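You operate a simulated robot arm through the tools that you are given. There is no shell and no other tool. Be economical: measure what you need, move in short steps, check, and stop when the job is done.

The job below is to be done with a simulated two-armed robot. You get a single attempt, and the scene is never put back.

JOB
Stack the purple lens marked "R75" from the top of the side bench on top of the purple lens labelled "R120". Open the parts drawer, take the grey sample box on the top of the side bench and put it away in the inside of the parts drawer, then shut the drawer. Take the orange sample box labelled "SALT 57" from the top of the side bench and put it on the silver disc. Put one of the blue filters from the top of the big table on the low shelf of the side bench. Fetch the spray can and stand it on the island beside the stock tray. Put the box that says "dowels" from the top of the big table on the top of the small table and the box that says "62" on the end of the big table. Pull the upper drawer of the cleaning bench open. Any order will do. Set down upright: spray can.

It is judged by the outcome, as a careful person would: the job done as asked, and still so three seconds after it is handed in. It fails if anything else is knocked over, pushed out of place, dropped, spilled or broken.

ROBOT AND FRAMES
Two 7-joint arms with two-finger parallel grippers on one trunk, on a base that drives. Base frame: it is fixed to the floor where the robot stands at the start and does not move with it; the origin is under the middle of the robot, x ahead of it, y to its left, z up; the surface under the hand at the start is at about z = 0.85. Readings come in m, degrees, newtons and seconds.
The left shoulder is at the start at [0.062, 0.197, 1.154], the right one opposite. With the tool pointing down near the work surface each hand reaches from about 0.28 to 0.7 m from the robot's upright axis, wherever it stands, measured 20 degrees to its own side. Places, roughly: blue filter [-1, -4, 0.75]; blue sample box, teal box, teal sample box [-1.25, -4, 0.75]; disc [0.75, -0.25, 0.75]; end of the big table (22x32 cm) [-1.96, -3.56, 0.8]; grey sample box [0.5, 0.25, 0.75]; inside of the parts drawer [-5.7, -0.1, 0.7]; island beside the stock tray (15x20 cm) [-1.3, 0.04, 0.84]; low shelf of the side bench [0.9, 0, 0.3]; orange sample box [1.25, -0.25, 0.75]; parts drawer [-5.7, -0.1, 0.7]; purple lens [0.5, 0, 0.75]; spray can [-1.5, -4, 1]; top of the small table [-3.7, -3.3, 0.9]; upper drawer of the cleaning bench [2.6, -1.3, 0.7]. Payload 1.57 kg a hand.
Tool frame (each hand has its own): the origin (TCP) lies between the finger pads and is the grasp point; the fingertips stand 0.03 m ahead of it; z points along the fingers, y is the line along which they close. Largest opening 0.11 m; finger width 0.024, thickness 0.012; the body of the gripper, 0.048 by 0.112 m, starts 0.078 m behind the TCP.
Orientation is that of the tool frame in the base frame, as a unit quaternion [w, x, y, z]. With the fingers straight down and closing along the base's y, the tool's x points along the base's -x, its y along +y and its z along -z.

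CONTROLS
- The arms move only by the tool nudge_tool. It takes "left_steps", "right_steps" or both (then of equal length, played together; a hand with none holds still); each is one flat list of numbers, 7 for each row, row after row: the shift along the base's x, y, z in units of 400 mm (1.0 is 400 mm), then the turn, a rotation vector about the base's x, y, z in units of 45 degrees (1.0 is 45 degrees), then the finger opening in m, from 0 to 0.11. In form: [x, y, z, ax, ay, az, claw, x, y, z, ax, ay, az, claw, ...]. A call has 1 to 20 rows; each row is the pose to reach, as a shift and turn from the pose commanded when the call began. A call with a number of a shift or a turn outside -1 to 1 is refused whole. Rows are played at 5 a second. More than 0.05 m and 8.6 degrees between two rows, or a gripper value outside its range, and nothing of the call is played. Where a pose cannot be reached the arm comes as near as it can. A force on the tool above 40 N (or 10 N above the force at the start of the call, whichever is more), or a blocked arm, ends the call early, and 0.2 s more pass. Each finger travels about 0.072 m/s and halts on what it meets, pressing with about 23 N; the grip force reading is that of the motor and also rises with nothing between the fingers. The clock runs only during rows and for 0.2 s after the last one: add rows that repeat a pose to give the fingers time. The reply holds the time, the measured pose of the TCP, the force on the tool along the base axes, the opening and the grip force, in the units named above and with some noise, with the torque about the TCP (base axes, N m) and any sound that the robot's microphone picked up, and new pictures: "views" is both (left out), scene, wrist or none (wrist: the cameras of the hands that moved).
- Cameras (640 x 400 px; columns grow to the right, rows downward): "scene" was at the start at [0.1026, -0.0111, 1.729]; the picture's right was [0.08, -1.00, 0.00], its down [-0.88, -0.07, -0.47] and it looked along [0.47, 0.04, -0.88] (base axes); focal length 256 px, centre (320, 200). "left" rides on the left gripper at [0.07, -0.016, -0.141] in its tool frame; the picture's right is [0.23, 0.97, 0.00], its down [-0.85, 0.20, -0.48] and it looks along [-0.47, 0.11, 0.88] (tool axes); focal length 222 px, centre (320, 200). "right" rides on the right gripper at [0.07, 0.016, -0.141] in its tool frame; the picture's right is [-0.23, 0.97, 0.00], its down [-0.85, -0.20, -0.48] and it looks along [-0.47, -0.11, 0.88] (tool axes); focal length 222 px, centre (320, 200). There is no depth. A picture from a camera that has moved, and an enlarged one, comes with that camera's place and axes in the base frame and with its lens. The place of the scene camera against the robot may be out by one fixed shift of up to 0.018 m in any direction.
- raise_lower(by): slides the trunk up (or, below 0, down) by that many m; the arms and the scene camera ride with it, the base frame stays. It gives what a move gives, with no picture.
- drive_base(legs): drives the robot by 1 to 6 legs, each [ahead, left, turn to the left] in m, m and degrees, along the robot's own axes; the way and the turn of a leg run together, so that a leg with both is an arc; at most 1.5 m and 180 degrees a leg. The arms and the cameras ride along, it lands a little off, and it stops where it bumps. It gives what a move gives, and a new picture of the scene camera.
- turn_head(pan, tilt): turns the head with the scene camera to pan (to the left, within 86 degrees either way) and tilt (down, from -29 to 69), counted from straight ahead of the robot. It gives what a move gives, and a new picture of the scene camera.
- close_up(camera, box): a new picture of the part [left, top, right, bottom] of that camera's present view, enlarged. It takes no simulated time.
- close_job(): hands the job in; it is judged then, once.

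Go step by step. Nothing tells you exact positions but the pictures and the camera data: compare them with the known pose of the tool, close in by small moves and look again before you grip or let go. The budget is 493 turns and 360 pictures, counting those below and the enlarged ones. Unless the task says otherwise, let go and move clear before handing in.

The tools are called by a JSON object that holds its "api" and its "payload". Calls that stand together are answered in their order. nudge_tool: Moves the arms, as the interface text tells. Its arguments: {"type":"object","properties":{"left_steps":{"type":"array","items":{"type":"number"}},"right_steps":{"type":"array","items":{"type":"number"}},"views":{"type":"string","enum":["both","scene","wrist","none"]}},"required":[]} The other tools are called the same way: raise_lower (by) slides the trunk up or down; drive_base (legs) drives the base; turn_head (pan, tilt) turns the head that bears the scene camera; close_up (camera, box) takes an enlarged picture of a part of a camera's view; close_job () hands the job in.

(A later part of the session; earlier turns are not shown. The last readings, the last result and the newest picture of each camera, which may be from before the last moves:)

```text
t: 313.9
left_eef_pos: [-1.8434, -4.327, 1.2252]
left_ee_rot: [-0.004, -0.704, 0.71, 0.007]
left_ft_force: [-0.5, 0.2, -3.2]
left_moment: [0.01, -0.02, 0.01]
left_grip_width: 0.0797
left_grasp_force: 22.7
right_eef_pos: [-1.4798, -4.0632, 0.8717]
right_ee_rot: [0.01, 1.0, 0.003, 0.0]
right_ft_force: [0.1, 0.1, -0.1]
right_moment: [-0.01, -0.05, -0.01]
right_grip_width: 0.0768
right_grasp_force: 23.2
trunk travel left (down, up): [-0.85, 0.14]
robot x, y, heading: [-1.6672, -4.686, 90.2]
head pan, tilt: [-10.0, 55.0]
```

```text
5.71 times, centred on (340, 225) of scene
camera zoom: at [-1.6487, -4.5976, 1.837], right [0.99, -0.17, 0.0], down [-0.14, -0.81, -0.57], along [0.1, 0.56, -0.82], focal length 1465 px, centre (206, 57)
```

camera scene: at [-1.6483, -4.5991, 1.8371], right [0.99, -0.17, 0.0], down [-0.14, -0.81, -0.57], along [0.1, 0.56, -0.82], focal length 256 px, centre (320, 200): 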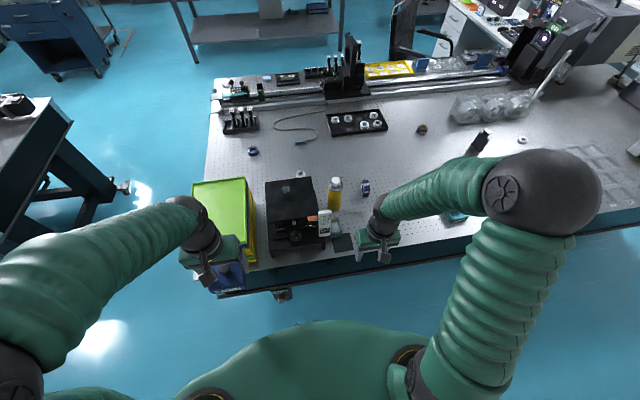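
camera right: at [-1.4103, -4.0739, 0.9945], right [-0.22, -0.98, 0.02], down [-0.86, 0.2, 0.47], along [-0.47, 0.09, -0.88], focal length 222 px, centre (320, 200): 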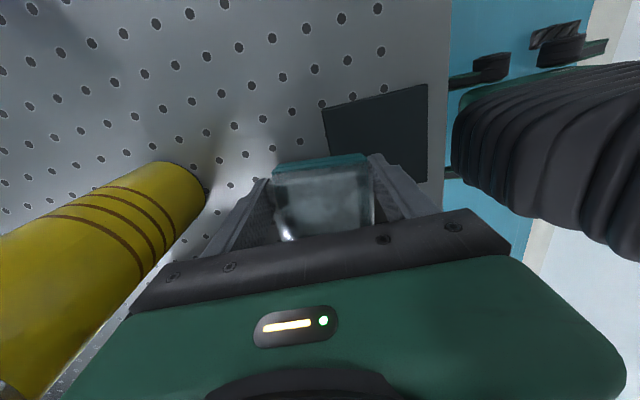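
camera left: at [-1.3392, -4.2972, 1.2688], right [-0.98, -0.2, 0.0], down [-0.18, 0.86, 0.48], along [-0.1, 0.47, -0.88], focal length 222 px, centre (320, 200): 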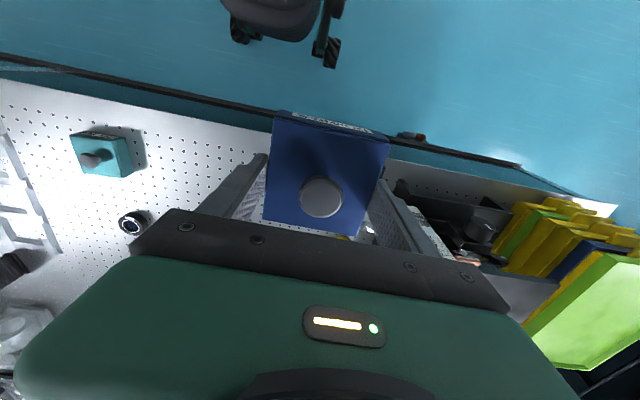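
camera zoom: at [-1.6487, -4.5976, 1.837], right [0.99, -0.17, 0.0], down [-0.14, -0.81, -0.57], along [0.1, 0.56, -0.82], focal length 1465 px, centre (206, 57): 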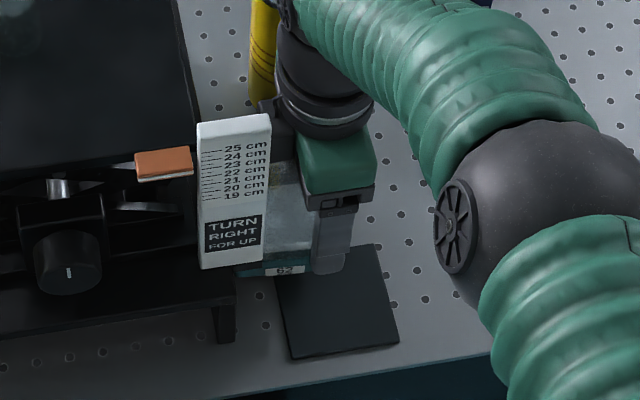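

The whole box comes up (it's very light). Move away from the sign, then raise and retract.

{"api": "nudge_tool", "payload": {"right_steps": [0.04, 0, 0, 0, 0, 0, 0.06, 0.08, 0, 0.02, 0, 0, 0, 0.06, 0.1, 0, 0.12, 0, 0, 0, 0.06, 0.1, -0.03, 0.23, 0, 0, 0, 0.06, 0.1, -0.06, 0.34, 0, 0, 0, 0.06, 0.1, -0.12, 0.44, 0, 0, 0, 0.06, 0.1, -0.2, 0.5, 0, 0, 0, 0.06, 0.1, -0.3, 0.54, 0, 0, 0, 0.06, 0.1, -0.4, 0.56, 0, 0, 0, 0.06], "views": "both"}}

```text
t: 315.9
left_eef_pos: [-1.8434, -4.3277, 1.2258]
left_ee_rot: [-0.003, -0.704, 0.71, 0.007]
left_ft_force: [0.1, -0.5, -2.9]
left_moment: [0.0, -0.01, 0.0]
left_grip_width: 0.0797
left_grasp_force: 23.0
right_eef_pos: [-1.4396, -4.2216, 1.0958]
right_ee_rot: [0.009, 1.0, 0.003, 0.001]
right_ft_force: [-0.2, -0.1, -1.3]
right_moment: [0.04, -0.07, 0.01]
right_grip_width: 0.0769
right_grasp_force: 22.9
trunk travel left (down, up): [-0.85, 0.14]
robot x, y, heading: [-1.6656, -4.6909, 90.1]
head pan, tilt: [-10.0, 55.0]
camera scene: at [-1.6485, -4.6011, 1.8372], right [0.99, -0.17, 0.0], down [-0.14, -0.81, -0.57], along [0.1, 0.56, -0.82], focal length 256 px, centre (320, 200)
camera right: at [-1.3696, -4.2351, 1.2387], right [-0.22, -0.98, 0.02], down [-0.86, 0.2, 0.47], along [-0.47, 0.09, -0.88], focal length 222 px, centre (320, 200)
```

scene: 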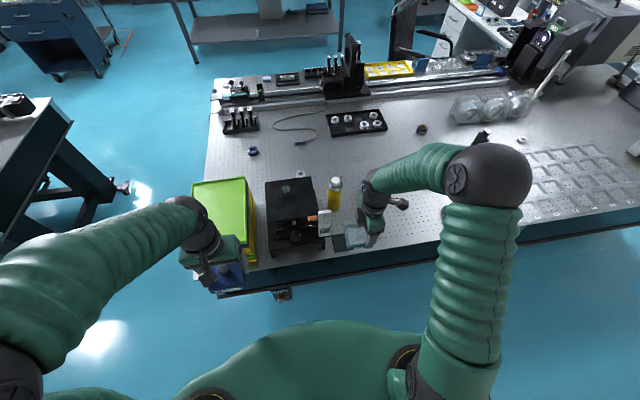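
right: 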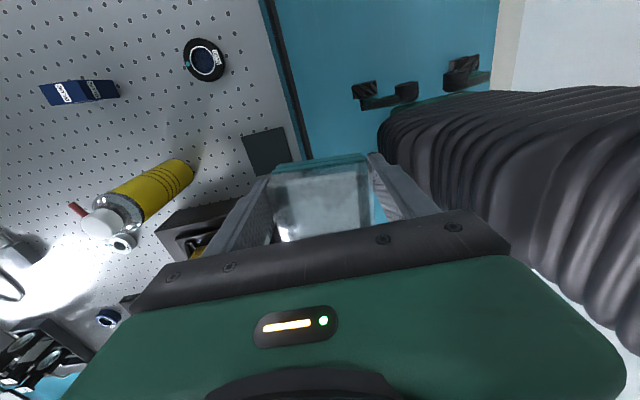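

Both boxes are in hand. Strafe to the passage, checking as I go.

{"api": "drive_base", "payload": {"legs": [[0, 0.88, 0]]}}

{"api": "close_up", "payload": {"camera": "left", "box": [220, 80, 440, 250]}}

```text
t: 320.5
left_eef_pos: [-2.717, -4.3492, 1.2265]
left_ee_rot: [0.004, 0.715, -0.699, -0.006]
left_ft_force: [1.3, -0.5, -2.8]
left_moment: [0.01, 0.0, -0.03]
left_grip_width: 0.0799
left_grasp_force: 23.1
right_eef_pos: [-2.317, -4.2298, 1.0953]
right_ee_rot: [0.01, 1.0, 0.02, 0.0]
right_ft_force: [0.3, -0.7, -1.4]
right_moment: [-0.02, -0.04, 0.01]
right_grip_width: 0.0765
right_grasp_force: 23.0
trunk travel left (down, up): [-0.85, 0.14]
robot x, y, heading: [-2.5306, -4.7039, 92.1]
head pan, tilt: [-10.0, 55.0]
camera scene: at [-2.5136, -4.6137, 1.837], right [0.99, -0.14, 0.0], down [-0.12, -0.81, -0.57], along [0.08, 0.57, -0.82], focal length 256 px, centre (320, 200)
```

scene: 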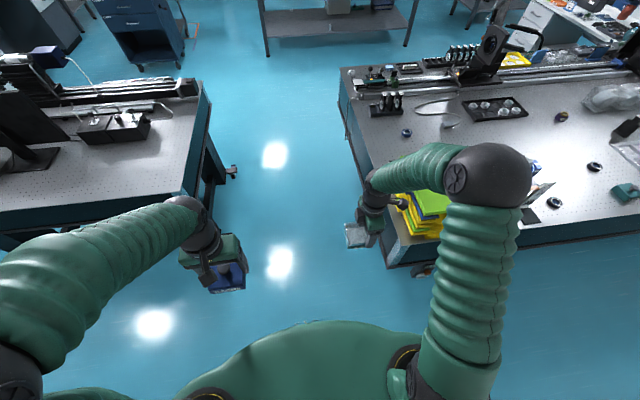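

```text
2.35 times, centred on (330, 165) of left
camera zoom: at [-2.6982, -4.4183, 1.3668], right [-0.97, -0.25, 0.01], down [-0.21, 0.85, 0.49], along [-0.13, 0.47, -0.87], focal length 523 px, centre (296, 282)
```

zoom: 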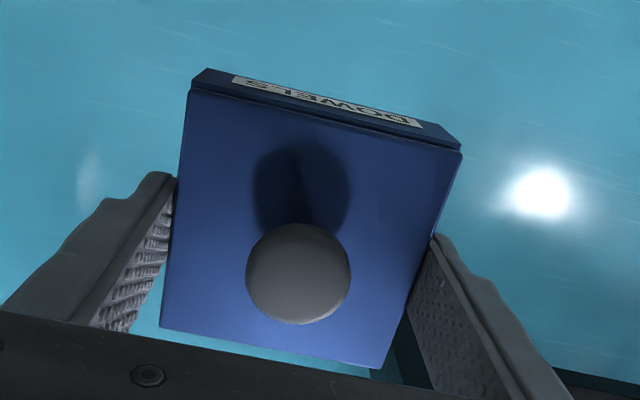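

Lid in place. Drive up the passage and turn right to face the big table's end.

{"api": "drive_base", "payload": {"legs": [[1.3, 0, -2]]}}

{"api": "drive_base", "payload": {"legs": [[0, 0, -90]]}}

{"api": "turn_head", "payload": {"pan": 0, "tilt": 55}}

```text
t: 326.9
left_eef_pos: [-2.718, -3.0647, 1.2262]
left_ee_rot: [-0.002, -0.699, 0.715, 0.007]
left_ft_force: [-0.2, -0.2, -3.9]
left_moment: [0.03, 0.01, 0.06]
left_grip_width: 0.0797
left_grasp_force: 22.7
right_eef_pos: [-2.3117, -2.9652, 1.0966]
right_ee_rot: [0.01, 1.0, -0.003, 0.0]
right_ft_force: [-0.8, 0.0, -1.7]
right_moment: [-0.01, -0.03, -0.03]
right_grip_width: 0.0758
right_grasp_force: 23.5
trunk travel left (down, up): [-0.85, 0.14]
robot x, y, heading: [-2.5442, -3.4224, 89.2]
head pan, tilt: [-10.0, 55.0]
camera scene: at [-2.5265, -3.3391, 1.8372], right [0.98, -0.19, 0.0], down [-0.15, -0.81, -0.57], along [0.11, 0.56, -0.82], focal length 256 px, centre (320, 200)
```

scene: 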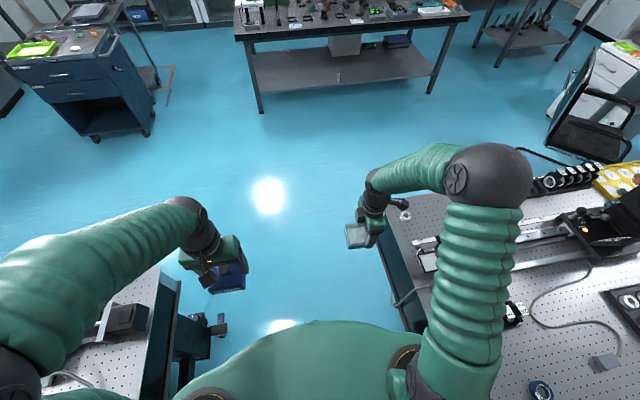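

```text
t: 331.1
left_eef_pos: [-2.1921, -3.2391, 1.2266]
left_ee_rot: [0.003, -0.008, 1.0, 0.006]
left_ft_force: [-0.2, -0.6, -3.1]
left_moment: [0.0, -0.03, -0.04]
left_grip_width: 0.0794
left_grasp_force: 22.8
right_eef_pos: [-2.0767, -3.641, 1.0969]
right_ee_rot: [0.006, 0.717, -0.697, -0.007]
right_ft_force: [-0.2, 0.3, -1.2]
right_moment: [-0.08, -0.03, 0.01]
right_grip_width: 0.0759
right_grasp_force: 23.7
trunk travel left (down, up): [-0.85, 0.14]
robot x, y, heading: [-2.5488, -3.4231, 1.5]
head pan, tilt: [-10.0, 55.0]
camera scene: at [-2.4354, -3.4521, 1.8371], right [-0.15, -0.99, 0.0], down [-0.81, 0.12, -0.57], along [0.57, -0.09, -0.82], focal length 256 px, centre (320, 200)
```

scene: 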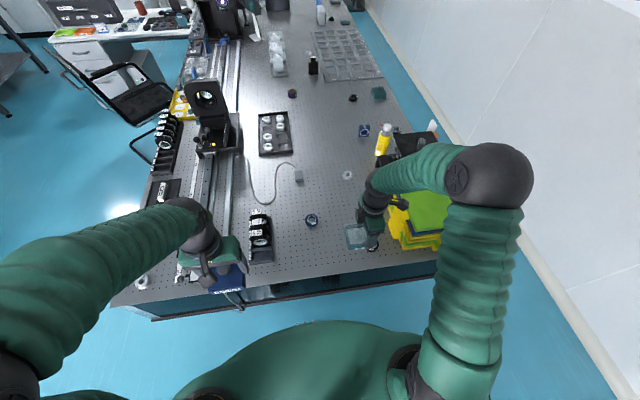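

```text
t: 331.8
left_eef_pos: [-2.1937, -3.241, 1.227]
left_ee_rot: [0.003, -0.007, 1.0, 0.006]
left_ft_force: [-0.1, -0.3, -3.3]
left_moment: [0.01, -0.03, -0.01]
left_grip_width: 0.0797
left_grasp_force: 22.8
right_eef_pos: [-2.078, -3.6416, 1.0956]
right_ee_rot: [0.006, 0.717, -0.697, -0.007]
right_ft_force: [0.2, -0.3, -1.3]
right_moment: [-0.06, -0.03, 0.0]
right_grip_width: 0.0753
right_grasp_force: 23.1
trunk travel left (down, up): [-0.85, 0.14]
robot x, y, heading: [-2.5457, -3.4265, 1.7]
head pan, tilt: [0.0, 55.0]
camera scene: at [-2.4343, -3.4401, 1.837], right [0.03, -1.0, 0.0], down [-0.82, -0.02, -0.57], along [0.57, 0.01, -0.82], focal length 256 px, centre (320, 200)
```

scene: 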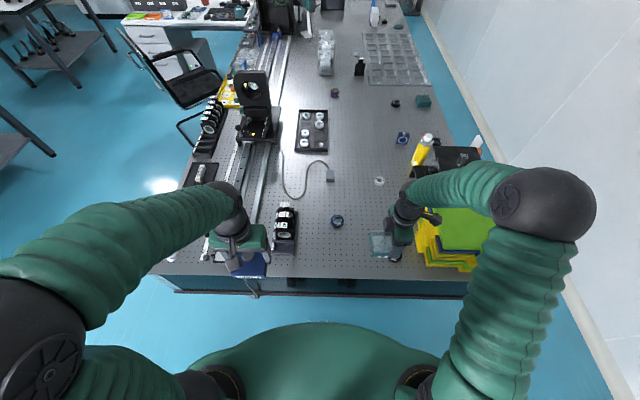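

Place 62 at about [−1.97, −3.58], clear of the blue ring and black ring. Move above and look.

{"api": "nudge_tool", "payload": {"right_steps": [0.07, 0.02, -0.05, 0, 0, 0, 0.06, 0.14, 0.05, -0.12, 0, 0, 0, 0.06, 0.21, 0.08, -0.2, 0, 0, 0, 0.06, 0.27, 0.09, -0.29, 0, 0, 0, 0.06, 0.27, 0.09, -0.38, 0, 0, 0, 0.06, 0.27, 0.09, -0.48, 0, 0, 0, 0.06, 0.27, 0.09, -0.54, 0, 0, 0, 0.06], "views": "both"}}

```text
t: 333.4
left_eef_pos: [-2.1929, -3.2416, 1.2265]
left_ee_rot: [0.003, -0.008, 1.0, 0.007]
left_ft_force: [1.4, 0.0, -3.4]
left_moment: [-0.02, -0.01, 0.0]
left_grip_width: 0.0798
left_grasp_force: 22.4
right_eef_pos: [-1.9682, -3.6073, 0.881]
right_ee_rot: [0.006, 0.718, -0.696, -0.006]
right_ft_force: [-1.8, -0.4, -1.1]
right_moment: [-0.04, 0.01, -0.01]
right_grip_width: 0.0756
right_grasp_force: 22.7
trunk travel left (down, up): [-0.85, 0.14]
robot x, y, heading: [-2.5453, -3.4289, 1.4]
head pan, tilt: [0.0, 55.0]
camera scene: at [-2.433, -3.4401, 1.837], right [0.03, -1.0, 0.0], down [-0.82, -0.02, -0.57], along [0.57, 0.01, -0.82], focal length 256 px, centre (320, 200)
camera right: at [-1.9804, -3.6769, 1.0246], right [-0.98, 0.2, 0.02], down [0.18, 0.86, 0.47], along [0.08, 0.47, -0.88], focal length 222 px, centre (320, 200)
```

scene: 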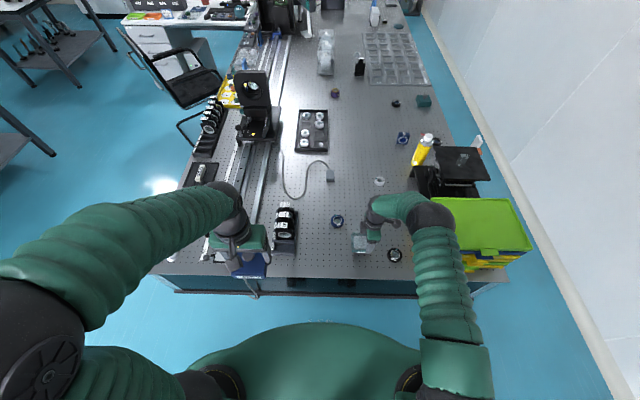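
right: 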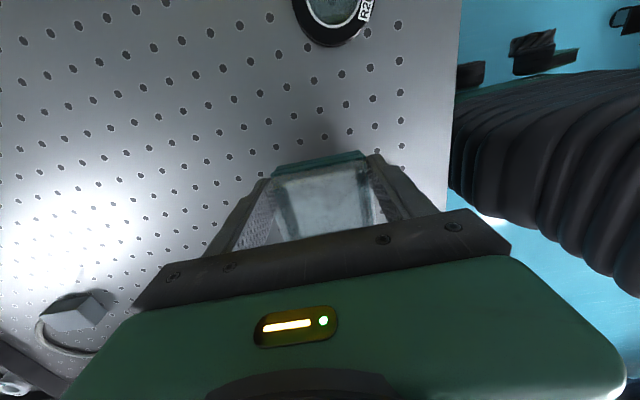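

Lower to the surface gently.

{"api": "nudge_tool", "payload": {"right_steps": [0, 0, -0.03, 0, 0, 0, 0.06, 0, 0, -0.05, 0, 0, 0, 0.06, 0, 0, -0.06, 0, 0, 0, 0.06, 0, 0, -0.066, 0, 0, 0, 0.06], "views": "none"}}

```text
t: 334.4
left_eef_pos: [-2.1935, -3.2402, 1.2269]
left_ee_rot: [0.003, -0.008, 1.0, 0.008]
left_ft_force: [0.0, 0.1, -2.7]
left_moment: [0.0, 0.02, -0.02]
left_grip_width: 0.0798
left_grasp_force: 22.7
right_eef_pos: [-1.9696, -3.6068, 0.8546]
right_ee_rot: [0.006, 0.717, -0.697, -0.006]
right_ft_force: [0.0, -0.3, -1.0]
right_moment: [-0.01, 0.02, 0.01]
right_grip_width: 0.0754
right_grasp_force: 22.9
trunk travel left (down, up): [-0.85, 0.14]
robot x, y, heading: [-2.5498, -3.4261, 1.6]
head pan, tilt: [0.0, 55.0]
```

{"api": "nudge_tool", "payload": {"right_steps": [0, 0, -0.005, 0, 0, 0, 0.06, 0, 0, -0.01, 0, 0, 0, 0.06], "views": "none"}}

{"api": "close_up", "payload": {"camera": "right", "box": [220, 100, 440, 250]}}

```text
t: 335.0
left_eef_pos: [-2.1923, -3.2405, 1.2275]
left_ee_rot: [0.004, -0.008, 1.0, 0.007]
left_ft_force: [0.9, 0.5, -2.7]
left_moment: [-0.01, 0.01, 0.02]
left_grip_width: 0.0798
left_grasp_force: 23.3
right_eef_pos: [-1.9704, -3.607, 0.8503]
right_ee_rot: [0.006, 0.718, -0.696, -0.006]
right_ft_force: [0.4, -0.9, -1.2]
right_moment: [-0.03, 0.01, 0.02]
right_grip_width: 0.0755
right_grasp_force: 22.7
trunk travel left (down, up): [-0.85, 0.14]
robot x, y, heading: [-2.543, -3.4237, 1.6]
head pan, tilt: [0.0, 55.0]
```

```text
2.67 times, centred on (330, 175) of right
camera zoom: at [-1.9816, -3.6759, 0.9932], right [-0.98, 0.2, 0.02], down [0.18, 0.86, 0.47], along [0.08, 0.47, -0.88], focal length 592 px, centre (293, 267)
```

zoom: 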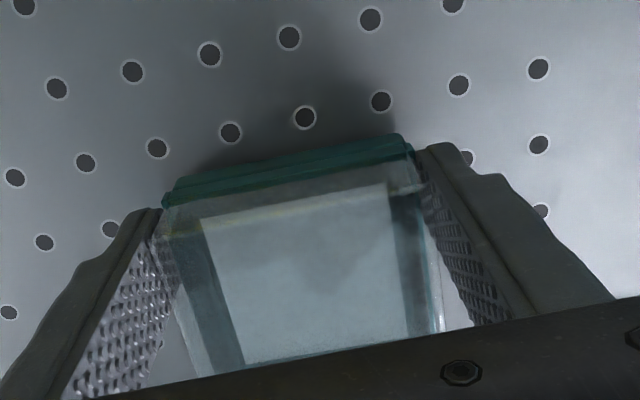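

Still slightly above the surface; continue down.

{"api": "nudge_tool", "payload": {"right_steps": [0, 0, -0.006, 0, 0, 0, 0.06, 0, 0, -0.012, 0, 0, 0, 0.06, 0, 0, -0.016, 0, 0, 0, 0.06], "views": "none"}}

```text
t: 335.8
left_eef_pos: [-2.1954, -3.2397, 1.2283]
left_ee_rot: [0.005, -0.008, 1.0, 0.007]
left_ft_force: [0.9, 0.3, -3.0]
left_moment: [-0.03, 0.02, 0.01]
left_grip_width: 0.0797
left_grasp_force: 22.9
right_eef_pos: [-1.9699, -3.6058, 0.8462]
right_ee_rot: [0.005, 0.718, -0.696, -0.004]
right_ft_force: [0.0, -1.5, 15.4]
right_moment: [0.48, -0.62, -0.17]
right_grip_width: 0.0755
right_grasp_force: 23.1
trunk travel left (down, up): [-0.85, 0.14]
robot x, y, heading: [-2.5433, -3.4248, 1.3]
head pan, tilt: [0.0, 55.0]
```

Contact. Release and rise.

{"api": "nudge_tool", "payload": {"right_steps": [0, 0, 0.004, 0, 0, 0, 0.078, 0, 0, 0.004, 0, 0, 0, 0.09, 0, 0, 0.004, 0, 0, 0, 0.105, 0, 0, 0.08, 0, 0, 0, 0.105, 0, 0, 0.18, 0, 0, 0, 0.105, 0, 0, 0.28, 0, 0, 0, 0.105, 0, 0, 0.4, 0, 0, 0, 0.105], "views": "wrist"}}

```text
t: 337.4
left_eef_pos: [-2.1951, -3.2409, 1.2261]
left_ee_rot: [0.004, -0.007, 1.0, 0.006]
left_ft_force: [-0.4, -0.7, -2.5]
left_moment: [-0.02, -0.03, 0.02]
left_grip_width: 0.0798
left_grasp_force: 22.7
right_eef_pos: [-1.9714, -3.6078, 1.0042]
right_ee_rot: [0.006, 0.718, -0.696, -0.006]
right_ft_force: [-0.4, -0.3, 0.4]
right_moment: [-0.01, 0.0, -0.01]
right_grip_width: 0.1054
right_grasp_force: 0.1
trunk travel left (down, up): [-0.85, 0.14]
robot x, y, heading: [-2.5422, -3.4282, 1.4]
head pan, tilt: [0.0, 55.0]
camera right: at [-1.9814, -3.6767, 1.1475], right [-0.98, 0.2, 0.02], down [0.18, 0.86, 0.47], along [0.08, 0.47, -0.88], focal length 222 px, centre (320, 200)
```

right: 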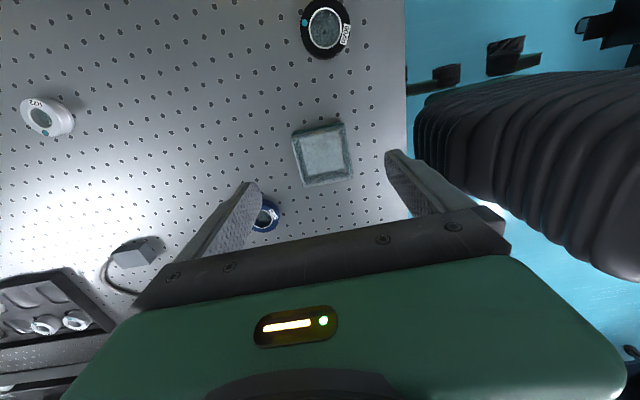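

The 62 box stands on the table end. Retract and restore the right wrist, then turn to the small table.

{"api": "nudge_tool", "payload": {"right_steps": [-0.03, 0, 0.1, 0, 0, -0.17, 0.1, -0.08, 0, 0.2, 0, 0, -0.34, 0.1, -0.14, 0.0, 0.25, 0, 0, -0.51, 0.1, -0.2, 0.0, 0.28, 0, 0, -0.68, 0.1, -0.26, 0.02, 0.28, 0, 0, -0.85, 0.1, -0.32, 0.04, 0.28, 0, 0, -1.0, 0.1], "views": "none"}}

{"api": "nudge_tool", "payload": {"right_steps": [-0.02, 0, 0, 0, 0, -0.17, 0.1, -0.04, 0, 0, 0, 0, -0.34, 0.1, -0.06, 0.0, 0, 0, 0, -0.51, 0.1, -0.08, 0.0, 0, 0, 0, -0.68, 0.1, -0.1, 0, 0, 0, 0, -0.85, 0.1, -0.12, 0, 0, 0, 0, -1.0, 0.1], "views": "none"}}

{"api": "drive_base", "payload": {"legs": [[0, 0, 178]]}}

```text
t: 338.8
left_eef_pos: [-2.1947, -3.2395, 1.2269]
left_ee_rot: [0.004, -0.008, 1.0, 0.007]
left_ft_force: [0.3, 0.2, -2.6]
left_moment: [-0.01, -0.01, 0.01]
left_grip_width: 0.0798
left_grasp_force: 23.3
right_eef_pos: [-2.0991, -3.5894, 1.1158]
right_ee_rot: [-0.003, -0.395, 0.919, 0.007]
right_ft_force: [-0.5, -0.2, -0.2]
right_moment: [-0.01, 0.0, 0.01]
right_grip_width: 0.1
right_grasp_force: 0.1
trunk travel left (down, up): [-0.85, 0.14]
robot x, y, heading: [-2.547, -3.4277, 1.5]
head pan, tilt: [0.0, 55.0]
```

```text
t: 340.2
left_eef_pos: [-2.1934, -3.2404, 1.2272]
left_ee_rot: [0.005, -0.008, 1.0, 0.008]
left_ft_force: [-0.7, 0.9, -3.6]
left_moment: [0.0, 0.0, 0.01]
left_grip_width: 0.08
left_grasp_force: 23.3
right_eef_pos: [-2.1458, -3.5901, 1.1165]
right_ee_rot: [0.0, -0.014, 1.0, 0.007]
right_ft_force: [-0.8, -0.3, -0.1]
right_moment: [0.01, 0.0, 0.01]
right_grip_width: 0.0997
right_grasp_force: 0.0
trunk travel left (down, up): [-0.85, 0.14]
robot x, y, heading: [-2.5492, -3.4273, 1.5]
head pan, tilt: [0.0, 55.0]
```

```text
t: 347.7
left_eef_pos: [-2.9164, -3.5731, 1.2271]
left_ee_rot: [0.006, 0.999, -0.045, -0.003]
left_ft_force: [-0.8, -0.3, -2.8]
left_moment: [0.03, 0.0, 0.0]
left_grip_width: 0.0798
left_grasp_force: 23.0
right_eef_pos: [-2.9265, -3.22, 1.1153]
right_ee_rot: [0.008, 0.999, -0.038, 0.0]
right_ft_force: [0.6, 0.4, -0.3]
right_moment: [0.02, -0.03, -0.03]
right_grip_width: 0.1002
right_grasp_force: 0.0
trunk travel left (down, up): [-0.85, 0.14]
robot x, y, heading: [-2.5465, -3.4231, 175.5]
head pan, tilt: [0.0, 55.0]
camera scene: at [-2.6463, -3.4342, 1.8371], right [0.08, 1.0, 0.0], down [0.82, -0.07, -0.57], along [-0.57, 0.05, -0.82], focal length 256 px, centre (320, 200)
```

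scene: 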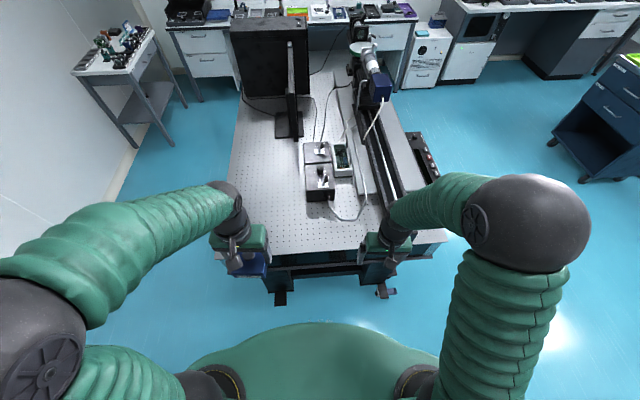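

Free pegboard on the near-left of the small table. Move the DOWELS box above [−3.19, −3.57].

{"api": "nudge_tool", "payload": {"left_steps": [-0.09, 0, -0.04, 0, 0, 0, 0.06, -0.18, 0, -0.08, 0, 0, 0, 0.06, -0.27, 0, -0.12, 0, 0, 0, 0.06, -0.36, 0, -0.18, 0, 0, 0, 0.06, -0.45, 0, -0.24, 0, 0, 0, 0.06, -0.54, 0, -0.31, 0, 0, 0, 0.06, -0.62, 0, -0.39, 0, 0, 0, 0.06, -0.685, 0, -0.48, 0, 0, 0, 0.06, -0.685, 0, -0.58, 0, 0, 0, 0.06], "views": "both"}}

```text
t: 349.7
left_eef_pos: [-3.1906, -3.5719, 0.9927]
left_ee_rot: [0.006, 0.999, -0.045, -0.003]
left_ft_force: [0.4, 0.7, -2.1]
left_moment: [0.0, -0.03, -0.02]
left_grip_width: 0.0797
left_grasp_force: 22.8
right_eef_pos: [-2.9256, -3.2196, 1.1155]
right_ee_rot: [0.007, 0.999, -0.038, 0.0]
right_ft_force: [0.1, 0.9, 0.4]
right_moment: [0.0, -0.02, -0.02]
right_grip_width: 0.0999
right_grasp_force: 0.1
trunk travel left (down, up): [-0.85, 0.14]
robot x, y, heading: [-2.5507, -3.4293, 175.6]
head pan, tilt: [0.0, 55.0]
camera scene: at [-2.6504, -3.4347, 1.8369], right [0.08, 1.0, 0.0], down [0.82, -0.07, -0.57], along [-0.57, 0.05, -0.82], focal length 256 px, centre (320, 200)
camera left: at [-3.1187, -3.5612, 1.1336], right [0.14, -0.99, 0.01], down [-0.87, -0.12, 0.49], along [-0.48, -0.08, -0.87], focal length 222 px, centre (320, 200)
```

scene: 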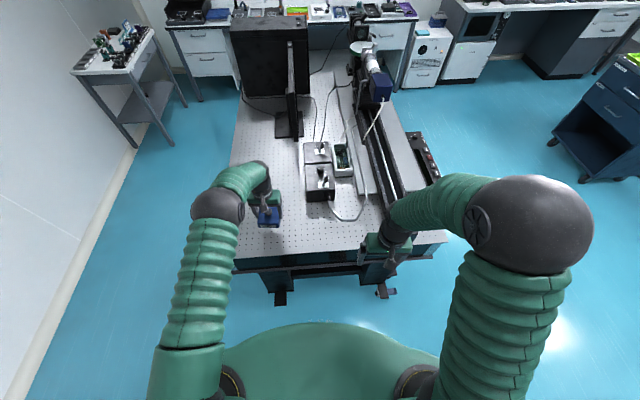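
left: 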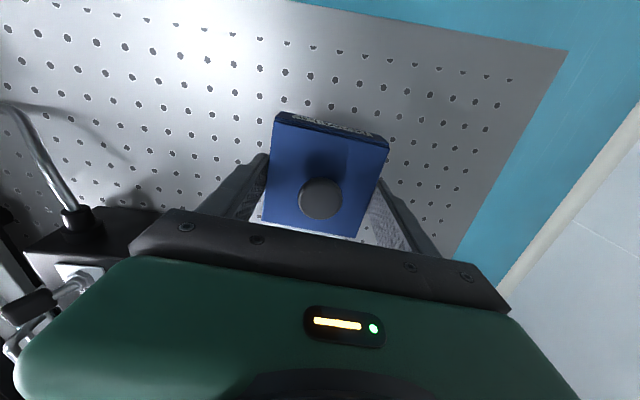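

{"api": "nudge_tool", "payload": {"left_steps": [0, 0, -0.05, 0, 0, 0, 0.06, 0, 0, -0.1, 0, 0, 0, 0.06, 0, 0, -0.12, 0, 0, 0, 0.06, 0, 0, -0.13, 0, 0, 0, 0.06], "views": "none"}}

```text
t: 350.7
left_eef_pos: [-3.1887, -3.5727, 0.9421]
left_ee_rot: [0.007, 0.999, -0.046, -0.005]
left_ft_force: [0.9, 0.2, -3.3]
left_moment: [0.02, -0.01, -0.01]
left_grip_width: 0.0797
left_grasp_force: 22.2
right_eef_pos: [-2.9252, -3.2203, 1.1156]
right_ee_rot: [0.007, 0.999, -0.039, 0.0]
right_ft_force: [-0.9, 0.0, 0.5]
right_moment: [0.0, 0.02, 0.0]
right_grip_width: 0.1001
right_grasp_force: 0.1
trunk travel left (down, up): [-0.85, 0.14]
robot x, y, heading: [-2.5508, -3.4275, 175.5]
head pan, tilt: [0.0, 55.0]
```

{"api": "nudge_tool", "payload": {"left_steps": [0, 0, -0.006, 0, 0, 0, 0.06, 0, 0, -0.012, 0, 0, 0, 0.06, 0, 0, -0.016, 0, 0, 0, 0.06], "views": "none"}}

```text
t: 351.5
left_eef_pos: [-3.1887, -3.5735, 0.9356]
left_ee_rot: [0.007, 0.999, -0.045, -0.003]
left_ft_force: [-0.6, -0.1, -3.4]
left_moment: [0.0, -0.01, -0.03]
left_grip_width: 0.0797
left_grasp_force: 23.3
right_eef_pos: [-2.9255, -3.2202, 1.1158]
right_ee_rot: [0.008, 0.999, -0.038, 0.0]
right_ft_force: [0.6, -0.8, -0.4]
right_moment: [0.0, -0.01, 0.01]
right_grip_width: 0.0999
right_grasp_force: 0.1
trunk travel left (down, up): [-0.85, 0.14]
robot x, y, heading: [-2.5495, -3.4232, 175.3]
head pan, tilt: [0.0, 55.0]
```

{"api": "nudge_tool", "payload": {"left_steps": [0, 0, -0.008, 0, 0, 0, 0.06, 0, 0, -0.015, 0, 0, 0, 0.06], "views": "none"}}

{"api": "close_up", "payload": {"camera": "left", "box": [220, 60, 440, 230]}}

```text
t: 352.1
left_eef_pos: [-3.1899, -3.5736, 0.9301]
left_ee_rot: [0.007, 0.999, -0.046, -0.005]
left_ft_force: [0.6, -0.6, -2.9]
left_moment: [0.0, 0.02, 0.0]
left_grip_width: 0.0797
left_grasp_force: 22.9
right_eef_pos: [-2.9254, -3.2201, 1.1157]
right_ee_rot: [0.008, 0.999, -0.038, 0.0]
right_ft_force: [-0.4, -1.1, -0.1]
right_moment: [-0.02, -0.02, 0.01]
right_grip_width: 0.1003
right_grasp_force: 0.0
trunk travel left (down, up): [-0.85, 0.14]
robot x, y, heading: [-2.5425, -3.4252, 175.3]
head pan, tilt: [0.0, 55.0]
```

```text
2.35 times, centred on (330, 145) of left
camera zoom: at [-3.1178, -3.5619, 1.0712], right [0.14, -0.99, 0.01], down [-0.87, -0.12, 0.49], along [-0.48, -0.08, -0.87], focal length 523 px, centre (296, 329)
```

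zoom: 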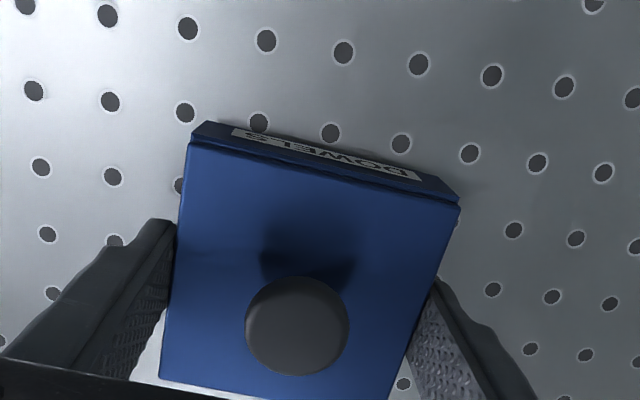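

{"api": "nudge_tool", "payload": {"left_steps": [0, 0, -0.006, 0, 0, 0, 0.06, 0, 0, -0.012, 0, 0, 0, 0.06], "views": "none"}}

```text
t: 352.7
left_eef_pos: [-3.1896, -3.5731, 0.9251]
left_ee_rot: [0.007, 0.999, -0.045, -0.005]
left_ft_force: [0.4, 0.1, -2.9]
left_moment: [0.01, 0.02, 0.04]
left_grip_width: 0.0795
left_grasp_force: 23.0
right_eef_pos: [-2.9258, -3.22, 1.1158]
right_ee_rot: [0.007, 0.999, -0.038, -0.001]
right_ft_force: [-0.3, 0.1, -0.9]
right_moment: [-0.02, 0.0, 0.0]
right_grip_width: 0.1001
right_grasp_force: 0.0
trunk travel left (down, up): [-0.85, 0.14]
robot x, y, heading: [-2.5436, -3.4303, 175.4]
head pan, tilt: [0.0, 55.0]
```

{"api": "nudge_tool", "payload": {"left_steps": [0, 0, -0.006, 0, 0, 0, 0.06, 0, 0, -0.012, 0, 0, 0, 0.06, 0, 0, -0.017, 0, 0, 0, 0.06], "views": "none"}}

```text
t: 353.5
left_eef_pos: [-3.1904, -3.5732, 0.9212]
left_ee_rot: [0.007, 0.999, -0.045, -0.007]
left_ft_force: [-3.4, -1.5, 15.5]
left_moment: [0.27, -0.25, 0.03]
left_grip_width: 0.08
left_grasp_force: 22.4
right_eef_pos: [-2.9234, -3.2203, 1.118]
right_ee_rot: [0.008, 0.999, -0.038, -0.001]
right_ft_force: [-0.6, 0.3, -0.4]
right_moment: [-0.02, 0.02, 0.02]
right_grip_width: 0.1002
right_grasp_force: 0.1
trunk travel left (down, up): [-0.85, 0.14]
robot x, y, heading: [-2.5457, -3.4248, 175.4]
head pan, tilt: [0.0, 55.0]
heard: snap
```

Contact. Release and rise.

{"api": "nudge_tool", "payload": {"left_steps": [0, 0, 0.005, 0, 0, 0, 0.082, 0, 0, 0.005, 0, 0, 0, 0.095, 0, 0, 0.005, 0, 0, 0, 0.108, 0, 0, 0.08, 0, 0, 0, 0.108, 0, 0, 0.18, 0, 0, 0, 0.108, 0.05, 0, 0.28, 0, 0, 0, 0.108, 0.12, 0, 0.37, 0, 0, 0, 0.108, 0.2, 0, 0.45, 0, 0, 0, 0.1], "views": "wrist"}}

```text
t: 355.3
left_eef_pos: [-3.1088, -3.5729, 1.1003]
left_ee_rot: [0.006, 0.999, -0.046, -0.006]
left_ft_force: [-0.1, 0.7, 0.4]
left_moment: [0.03, 0.02, 0.01]
left_grip_width: 0.1
left_grasp_force: 0.0
right_eef_pos: [-2.9231, -3.221, 1.1165]
right_ee_rot: [0.009, 0.999, -0.038, -0.001]
right_ft_force: [0.4, -1.1, 0.3]
right_moment: [-0.01, 0.01, -0.01]
right_grip_width: 0.1001
right_grasp_force: 0.1
trunk travel left (down, up): [-0.85, 0.14]
robot x, y, heading: [-2.5469, -3.4246, 175.2]
head pan, tilt: [0.0, 55.0]
camera left: at [-3.0364, -3.5622, 1.2401], right [0.14, -0.99, 0.01], down [-0.86, -0.11, 0.49], along [-0.48, -0.08, -0.87], focal length 222 px, centre (320, 200)
```

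left: 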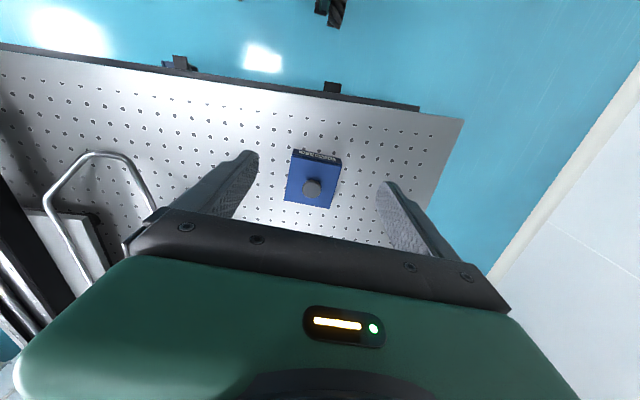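

DOWELS is placed with lid on. Next, fetch the spray can and a blue filter: retract, turn to face +y and go back behind the big table.

{"api": "nudge_tool", "payload": {"left_steps": [0.1, 0, 0.08, 0, 0, 0, 0.1, 0.2, 0, 0.15, 0, 0, 0, 0.1, 0.3, 0, 0.2, 0, 0, 0, 0.1, 0.4, 0, 0.25, 0, 0, 0, 0.1, 0.45, 0, 0.28, 0, 0, 0, 0.1], "views": "none"}}

{"api": "drive_base", "payload": {"legs": [[0, 0, -85.5]]}}

```text
refused: row 1 steps farther than a row can; nothing moved
```

```text
t: 359.3
left_eef_pos: [-2.7339, -2.872, 1.0977]
left_ee_rot: [-0.002, -0.7, 0.714, 0.007]
left_ft_force: [-0.7, -0.1, -0.5]
left_moment: [0.01, 0.01, -0.03]
left_grip_width: 0.1
left_grasp_force: 0.0
right_eef_pos: [-2.3678, -3.0339, 1.115]
right_ee_rot: [-0.006, -0.705, 0.709, 0.005]
right_ft_force: [0.2, 0.0, 0.7]
right_moment: [0.01, 0.0, -0.01]
right_grip_width: 0.0999
right_grasp_force: 0.0
trunk travel left (down, up): [-0.85, 0.14]
robot x, y, heading: [-2.5427, -3.4266, 89.3]
head pan, tilt: [0.0, 55.0]
camera scene: at [-2.5407, -3.3359, 1.8371], right [1.0, -0.01, 0.0], down [-0.01, -0.82, -0.57], along [0.01, 0.57, -0.82], focal length 256 px, centre (320, 200)
```

scene: 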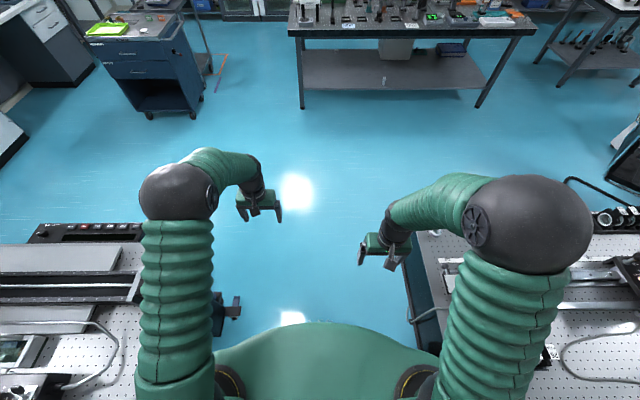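

The retract was refused again, but the swing was clear and no force was felt. I'll retract properly now, separately.

{"api": "nudge_tool", "payload": {"left_steps": [0, -0.08, 0.08, 0, 0, 0, 0.1, 0, -0.16, 0.16, 0, 0, 0, 0.1, 0, -0.24, 0.24, 0, 0, 0, 0.1, -0.03, -0.32, 0.3, 0, 0, 0, 0.1, -0.06, -0.4, 0.34, 0, 0, 0, 0.1], "views": "none"}}

```text
t: 360.5
left_eef_pos: [-2.7579, -3.0375, 1.2361]
left_ee_rot: [0.0, -0.699, 0.715, 0.008]
left_ft_force: [-0.6, -0.7, 1.4]
left_moment: [0.0, -0.03, -0.02]
left_grip_width: 0.0999
left_grasp_force: 0.1
right_eef_pos: [-2.369, -3.0364, 1.1172]
right_ee_rot: [-0.004, -0.705, 0.709, 0.007]
right_ft_force: [-0.3, -0.8, 0.1]
right_moment: [-0.04, 0.01, -0.03]
right_grip_width: 0.1001
right_grasp_force: 0.2
trunk travel left (down, up): [-0.85, 0.14]
robot x, y, heading: [-2.5447, -3.4278, 89.4]
head pan, tilt: [0.0, 55.0]
```

{"api": "drive_base", "payload": {"legs": [[-1.28, 0, 1], [0, -1.34, 0]]}}

```text
t: 373.2
left_eef_pos: [-1.4406, -4.2926, 1.2332]
left_ee_rot: [0.001, 0.708, -0.706, -0.009]
left_ft_force: [-1.1, -0.1, 0.1]
left_moment: [0.0, -0.01, -0.02]
left_grip_width: 0.1
left_grasp_force: 0.2
right_eef_pos: [-1.0522, -4.2833, 1.1172]
right_ee_rot: [0.005, 0.713, -0.701, -0.006]
right_ft_force: [-0.2, 0.8, 0.0]
right_moment: [-0.01, -0.02, 0.0]
right_grip_width: 0.0997
right_grasp_force: 0.0
trunk travel left (down, up): [-0.85, 0.14]
robot x, y, heading: [-1.2151, -4.6791, 90.7]
head pan, tilt: [0.0, 55.0]
camera scene: at [-1.2185, -4.5896, 1.8371], right [1.0, 0.01, 0.0], down [0.01, -0.82, -0.57], along [-0.01, 0.57, -0.82], focal length 256 px, centre (320, 200)
```

scene: 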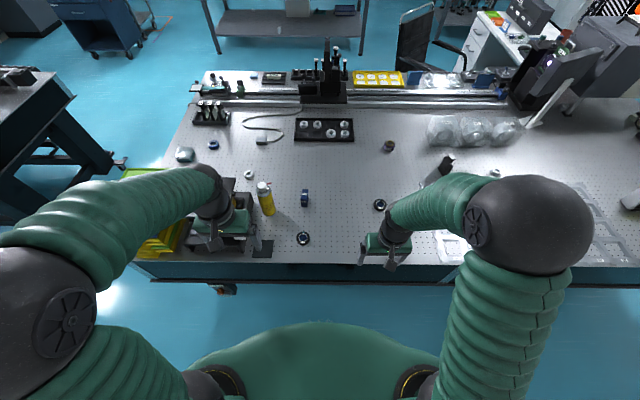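

{"api": "drive_base", "payload": {"legs": [[0.15, 0, -0.7]]}}

```text
t: 374.6
left_eef_pos: [-1.4343, -4.1458, 1.2366]
left_ee_rot: [0.0, -0.703, 0.711, 0.01]
left_ft_force: [-0.4, -0.5, -0.5]
left_moment: [-0.01, -0.01, 0.01]
left_grip_width: 0.1
left_grasp_force: 0.0
right_eef_pos: [-1.0443, -4.1408, 1.1196]
right_ee_rot: [0.004, 0.709, -0.705, -0.008]
right_ft_force: [-0.4, 0.4, 0.6]
right_moment: [0.0, 0.0, -0.02]
right_grip_width: 0.1001
right_grasp_force: 0.0
trunk travel left (down, up): [-0.85, 0.14]
robot x, y, heading: [-1.2202, -4.5313, 90.2]
head pan, tilt: [0.0, 55.0]
camera scene: at [-1.2129, -4.449, 1.8376], right [1.0, 0.0, 0.0], down [0.0, -0.82, -0.58], along [0.0, 0.58, -0.82], focal length 256 px, centre (320, 200)
```

scene: 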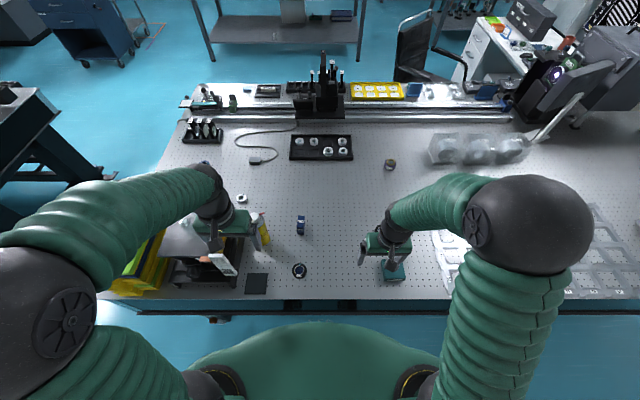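

Right hand toward the LOT 56 blue filter.

{"api": "nudge_tool", "payload": {"right_steps": [0.04, 0.08, -0.03, 0, 0, 0, 0.1, 0.08, 0.16, -0.07, 0, 0, 0, 0.09, 0.12, 0.24, -0.12, 0, 0, 0, 0.08, 0.16, 0.32, -0.17, 0, 0, 0, 0.08, 0.2, 0.4, -0.23, 0, 0, 0, 0.08, 0.24, 0.475, -0.3, 0, 0, 0, 0.08], "views": "wrist"}}

```text
t: 375.9
left_eef_pos: [-1.4345, -4.1424, 1.2354]
left_ee_rot: [-0.002, -0.704, 0.711, 0.007]
left_ft_force: [0.2, -0.4, 0.5]
left_moment: [0.03, 0.0, -0.04]
left_grip_width: 0.1
left_grasp_force: 0.1
right_eef_pos: [-0.9482, -3.9455, 0.9962]
right_ee_rot: [0.005, 0.709, -0.705, -0.007]
right_ft_force: [0.1, -0.2, 0.0]
right_moment: [-0.01, 0.0, -0.04]
right_grip_width: 0.0799
right_grasp_force: 0.1
trunk travel left (down, up): [-0.85, 0.14]
robot x, y, heading: [-1.2152, -4.5288, 89.6]
head pan, tilt: [0.0, 55.0]
camera right: at [-0.9611, -4.0147, 1.139], right [-0.97, 0.22, 0.02], down [0.2, 0.86, 0.48], along [0.09, 0.47, -0.88], focal length 222 px, centre (320, 200)
```

right: 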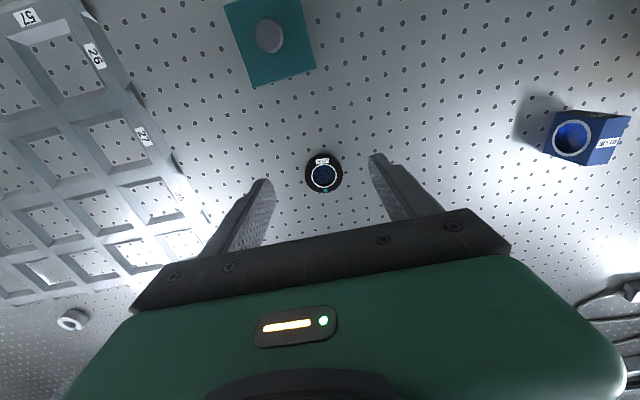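

I compare the ring's glass and the blue block.

{"api": "close_up", "payload": {"camera": "right", "box": [290, 140, 360, 200]}}

{"api": "close_up", "payload": {"camera": "right", "box": [520, 90, 640, 180]}}

```text
6.67 times, centred on (325, 170) of right
camera zoom: at [-0.9611, -4.0147, 1.139], right [-0.97, 0.22, 0.02], down [0.2, 0.86, 0.48], along [0.09, 0.47, -0.88], focal length 1481 px, centre (287, 400)
```

zoom: 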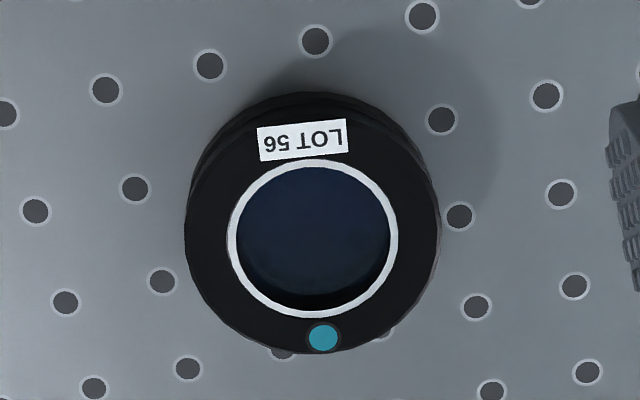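

```text
4.44 times, centred on (580, 135) of right
camera zoom: at [-0.9611, -4.0147, 1.139], right [-0.97, 0.22, 0.02], down [0.2, 0.86, 0.48], along [0.09, 0.47, -0.88], focal length 987 px, centre (-836, 489)
```

zoom: 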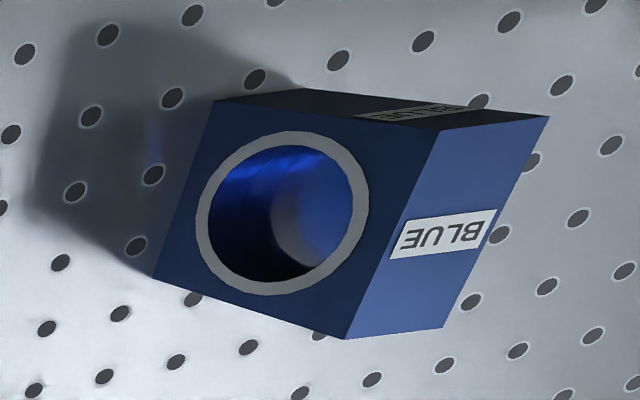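

Both black-mounted rings hold blue glass (the block is something else); I take the LOT 56 one at [−0.944, −3.888].

{"api": "nudge_tool", "payload": {"right_steps": [0.005, 0.07, -0.06, 0, 0, 0, 0.085, 0.01, 0.144, -0.12, 0, 0, 0, 0.085, 0.01, 0.144, -0.22, 0, 0, 0, 0.085, 0.01, 0.144, -0.31, 0, 0, 0, 0.085, 0.01, 0.144, -0.37, 0, 0, 0, 0.085, 0.01, 0.144, -0.39, 0, 0, 0, 0.085], "views": "wrist"}}

```text
t: 377.4
left_eef_pos: [-1.4353, -4.1425, 1.2354]
left_ee_rot: [-0.001, -0.704, 0.71, 0.008]
left_ft_force: [0.1, -0.6, 0.8]
left_moment: [0.03, -0.02, 0.02]
left_grip_width: 0.0999
left_grasp_force: 0.0
right_eef_pos: [-0.9464, -3.9042, 0.8494]
right_ee_rot: [0.006, 0.709, -0.705, -0.007]
right_ft_force: [0.4, 0.3, 0.0]
right_moment: [-0.01, 0.01, 0.0]
right_grip_width: 0.0851
right_grasp_force: 0.0
right hand out of reach, approached as far as the arm can: row 4, 5, 6
trunk travel left (down, up): [-0.85, 0.14]
robot x, y, heading: [-1.2197, -4.529, 90.1]
head pan, tilt: [0.0, 55.0]
camera right: at [-0.9606, -3.9746, 0.9914], right [-0.97, 0.22, 0.02], down [0.2, 0.86, 0.48], along [0.09, 0.47, -0.88], focal length 222 px, centre (320, 200)
```

right: 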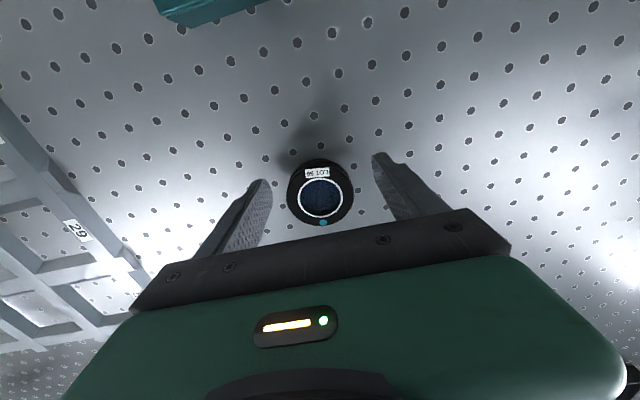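

Lower the shoulder for reach: lift the hand, lower the trunk 10 cm.

{"api": "nudge_tool", "payload": {"right_steps": [0, 0, 0.1, 0, 0, 0, 0.085, 0, 0, 0.2, 0, 0, 0, 0.085, 0, 0, 0.28, 0, 0, 0, 0.085], "views": "none"}}

```text
t: 378.1
left_eef_pos: [-1.4347, -4.144, 1.2377]
left_ee_rot: [-0.001, -0.704, 0.71, 0.009]
left_ft_force: [-0.7, 0.1, -0.1]
left_moment: [0.0, 0.0, -0.03]
left_grip_width: 0.1003
left_grasp_force: 0.1
right_eef_pos: [-0.9476, -3.9086, 0.9597]
right_ee_rot: [0.005, 0.709, -0.705, -0.006]
right_ft_force: [-0.4, 0.0, 0.0]
right_moment: [0.01, 0.0, -0.03]
right_grip_width: 0.085
right_grasp_force: 0.0
trunk travel left (down, up): [-0.85, 0.14]
robot x, y, heading: [-1.2179, -4.5295, 90.1]
head pan, tilt: [0.0, 55.0]
```

{"api": "raise_lower", "payload": {"by": -0.1}}

{"api": "close_up", "payload": {"camera": "right", "box": [220, 100, 420, 230]}}

```text
t: 379.5
left_eef_pos: [-1.4341, -4.1429, 1.1349]
left_ee_rot: [-0.002, -0.704, 0.71, 0.009]
left_ft_force: [0.1, 0.6, -0.2]
left_moment: [0.01, 0.0, -0.03]
left_grip_width: 0.1001
left_grasp_force: 0.1
right_eef_pos: [-0.9481, -3.9082, 0.859]
right_ee_rot: [0.006, 0.709, -0.705, -0.007]
right_ft_force: [0.8, -0.5, 0.1]
right_moment: [0.0, 0.01, 0.01]
right_grip_width: 0.0849
right_grasp_force: 0.0
trunk travel left (down, up): [-0.75, 0.24]
robot x, y, heading: [-1.2197, -4.5314, 90.3]
head pan, tilt: [0.0, 55.0]
```

```text
3.08 times, centred on (320, 165) of right
camera zoom: at [-0.9611, -3.9779, 1.0014], right [-0.97, 0.22, 0.02], down [0.2, 0.86, 0.48], along [0.09, 0.47, -0.88], focal length 684 px, centre (320, 308)
```

zoom: 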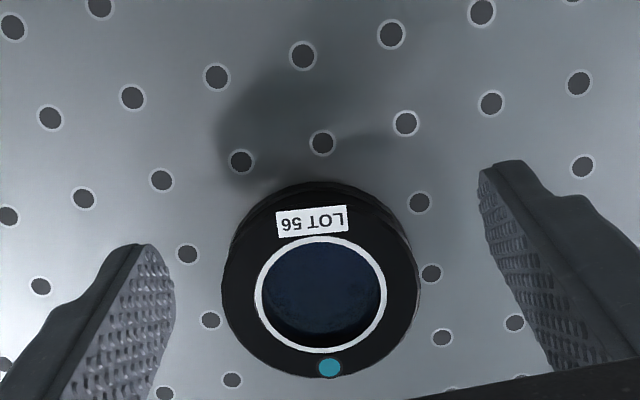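

{"api": "nudge_tool", "payload": {"right_steps": [0.01, 0.03, 0, 0, 0, 0, 0.085, 0.01, 0.049, -0.02, 0, 0, 0, 0.085, 0.01, 0.049, -0.05, 0, 0, 0, 0.085, 0.01, 0.049, -0.05, 0, 0, 0, 0.065, 0.01, 0.049, -0.05, 0, 0, 0, 0.05, 0.01, 0.049, -0.05, 0, 0, 0, 0.04, 0.01, 0.049, 0.0, 0, 0, 0, 0.04, 0.01, 0.049, 0.1, 0, 0, 0, 0.04], "views": "wrist"}}

```text
t: 381.3
left_eef_pos: [-1.4349, -4.144, 1.1371]
left_ee_rot: [0.0, -0.704, 0.71, 0.009]
left_ft_force: [0.1, -0.2, 0.9]
left_moment: [0.01, -0.01, -0.01]
left_grip_width: 0.1001
left_grasp_force: 0.0
right_eef_pos: [-0.9446, -3.8904, 0.9005]
right_ee_rot: [0.005, 0.709, -0.705, -0.006]
right_ft_force: [-0.1, 0.1, -1.2]
right_moment: [0.0, -0.02, -0.02]
right_grip_width: 0.0587
right_grasp_force: 22.9
trunk travel left (down, up): [-0.75, 0.24]
robot x, y, heading: [-1.2208, -4.53, 90.0]
head pan, tilt: [0.0, 55.0]
camera right: at [-0.9583, -3.9596, 1.0416], right [-0.97, 0.22, 0.02], down [0.2, 0.86, 0.48], along [0.09, 0.47, -0.88], focal length 222 px, centre (320, 200)
```

right: 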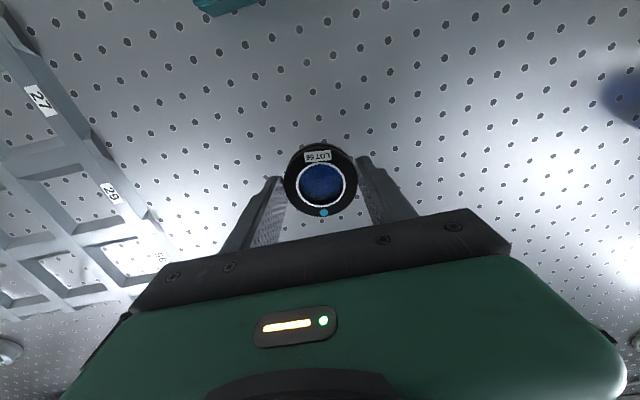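

Filter held (its glass is clearly blue). Raise and retract the right hand.

{"api": "nudge_tool", "payload": {"right_steps": [0, 0, 0.1, 0, 0, 0, 0.04, 0, -0.03, 0.2, 0, 0, 0, 0.04, 0, -0.08, 0.3, 0, 0, 0, 0.04, 0, -0.16, 0.38, 0, 0, 0, 0.04, 0, -0.25, 0.46, 0, 0, 0, 0.04, 0, -0.35, 0.52, 0, 0, 0, 0.04, 0, -0.45, 0.55, 0, 0, 0, 0.04], "views": "none"}}

```text
t: 382.9
left_eef_pos: [-1.4354, -4.1448, 1.1359]
left_ee_rot: [-0.001, -0.703, 0.711, 0.01]
left_ft_force: [0.1, 0.3, -0.1]
left_moment: [0.01, 0.01, 0.0]
left_grip_width: 0.0998
left_grasp_force: 0.0
right_eef_pos: [-0.944, -4.0708, 1.1205]
right_ee_rot: [0.005, 0.709, -0.706, -0.007]
right_ft_force: [0.4, 0.3, 0.2]
right_moment: [0.05, 0.01, 0.03]
right_grip_width: 0.0584
right_grasp_force: 23.0
trunk travel left (down, up): [-0.75, 0.24]
robot x, y, heading: [-1.2169, -4.5335, 90.1]
head pan, tilt: [0.0, 55.0]
```

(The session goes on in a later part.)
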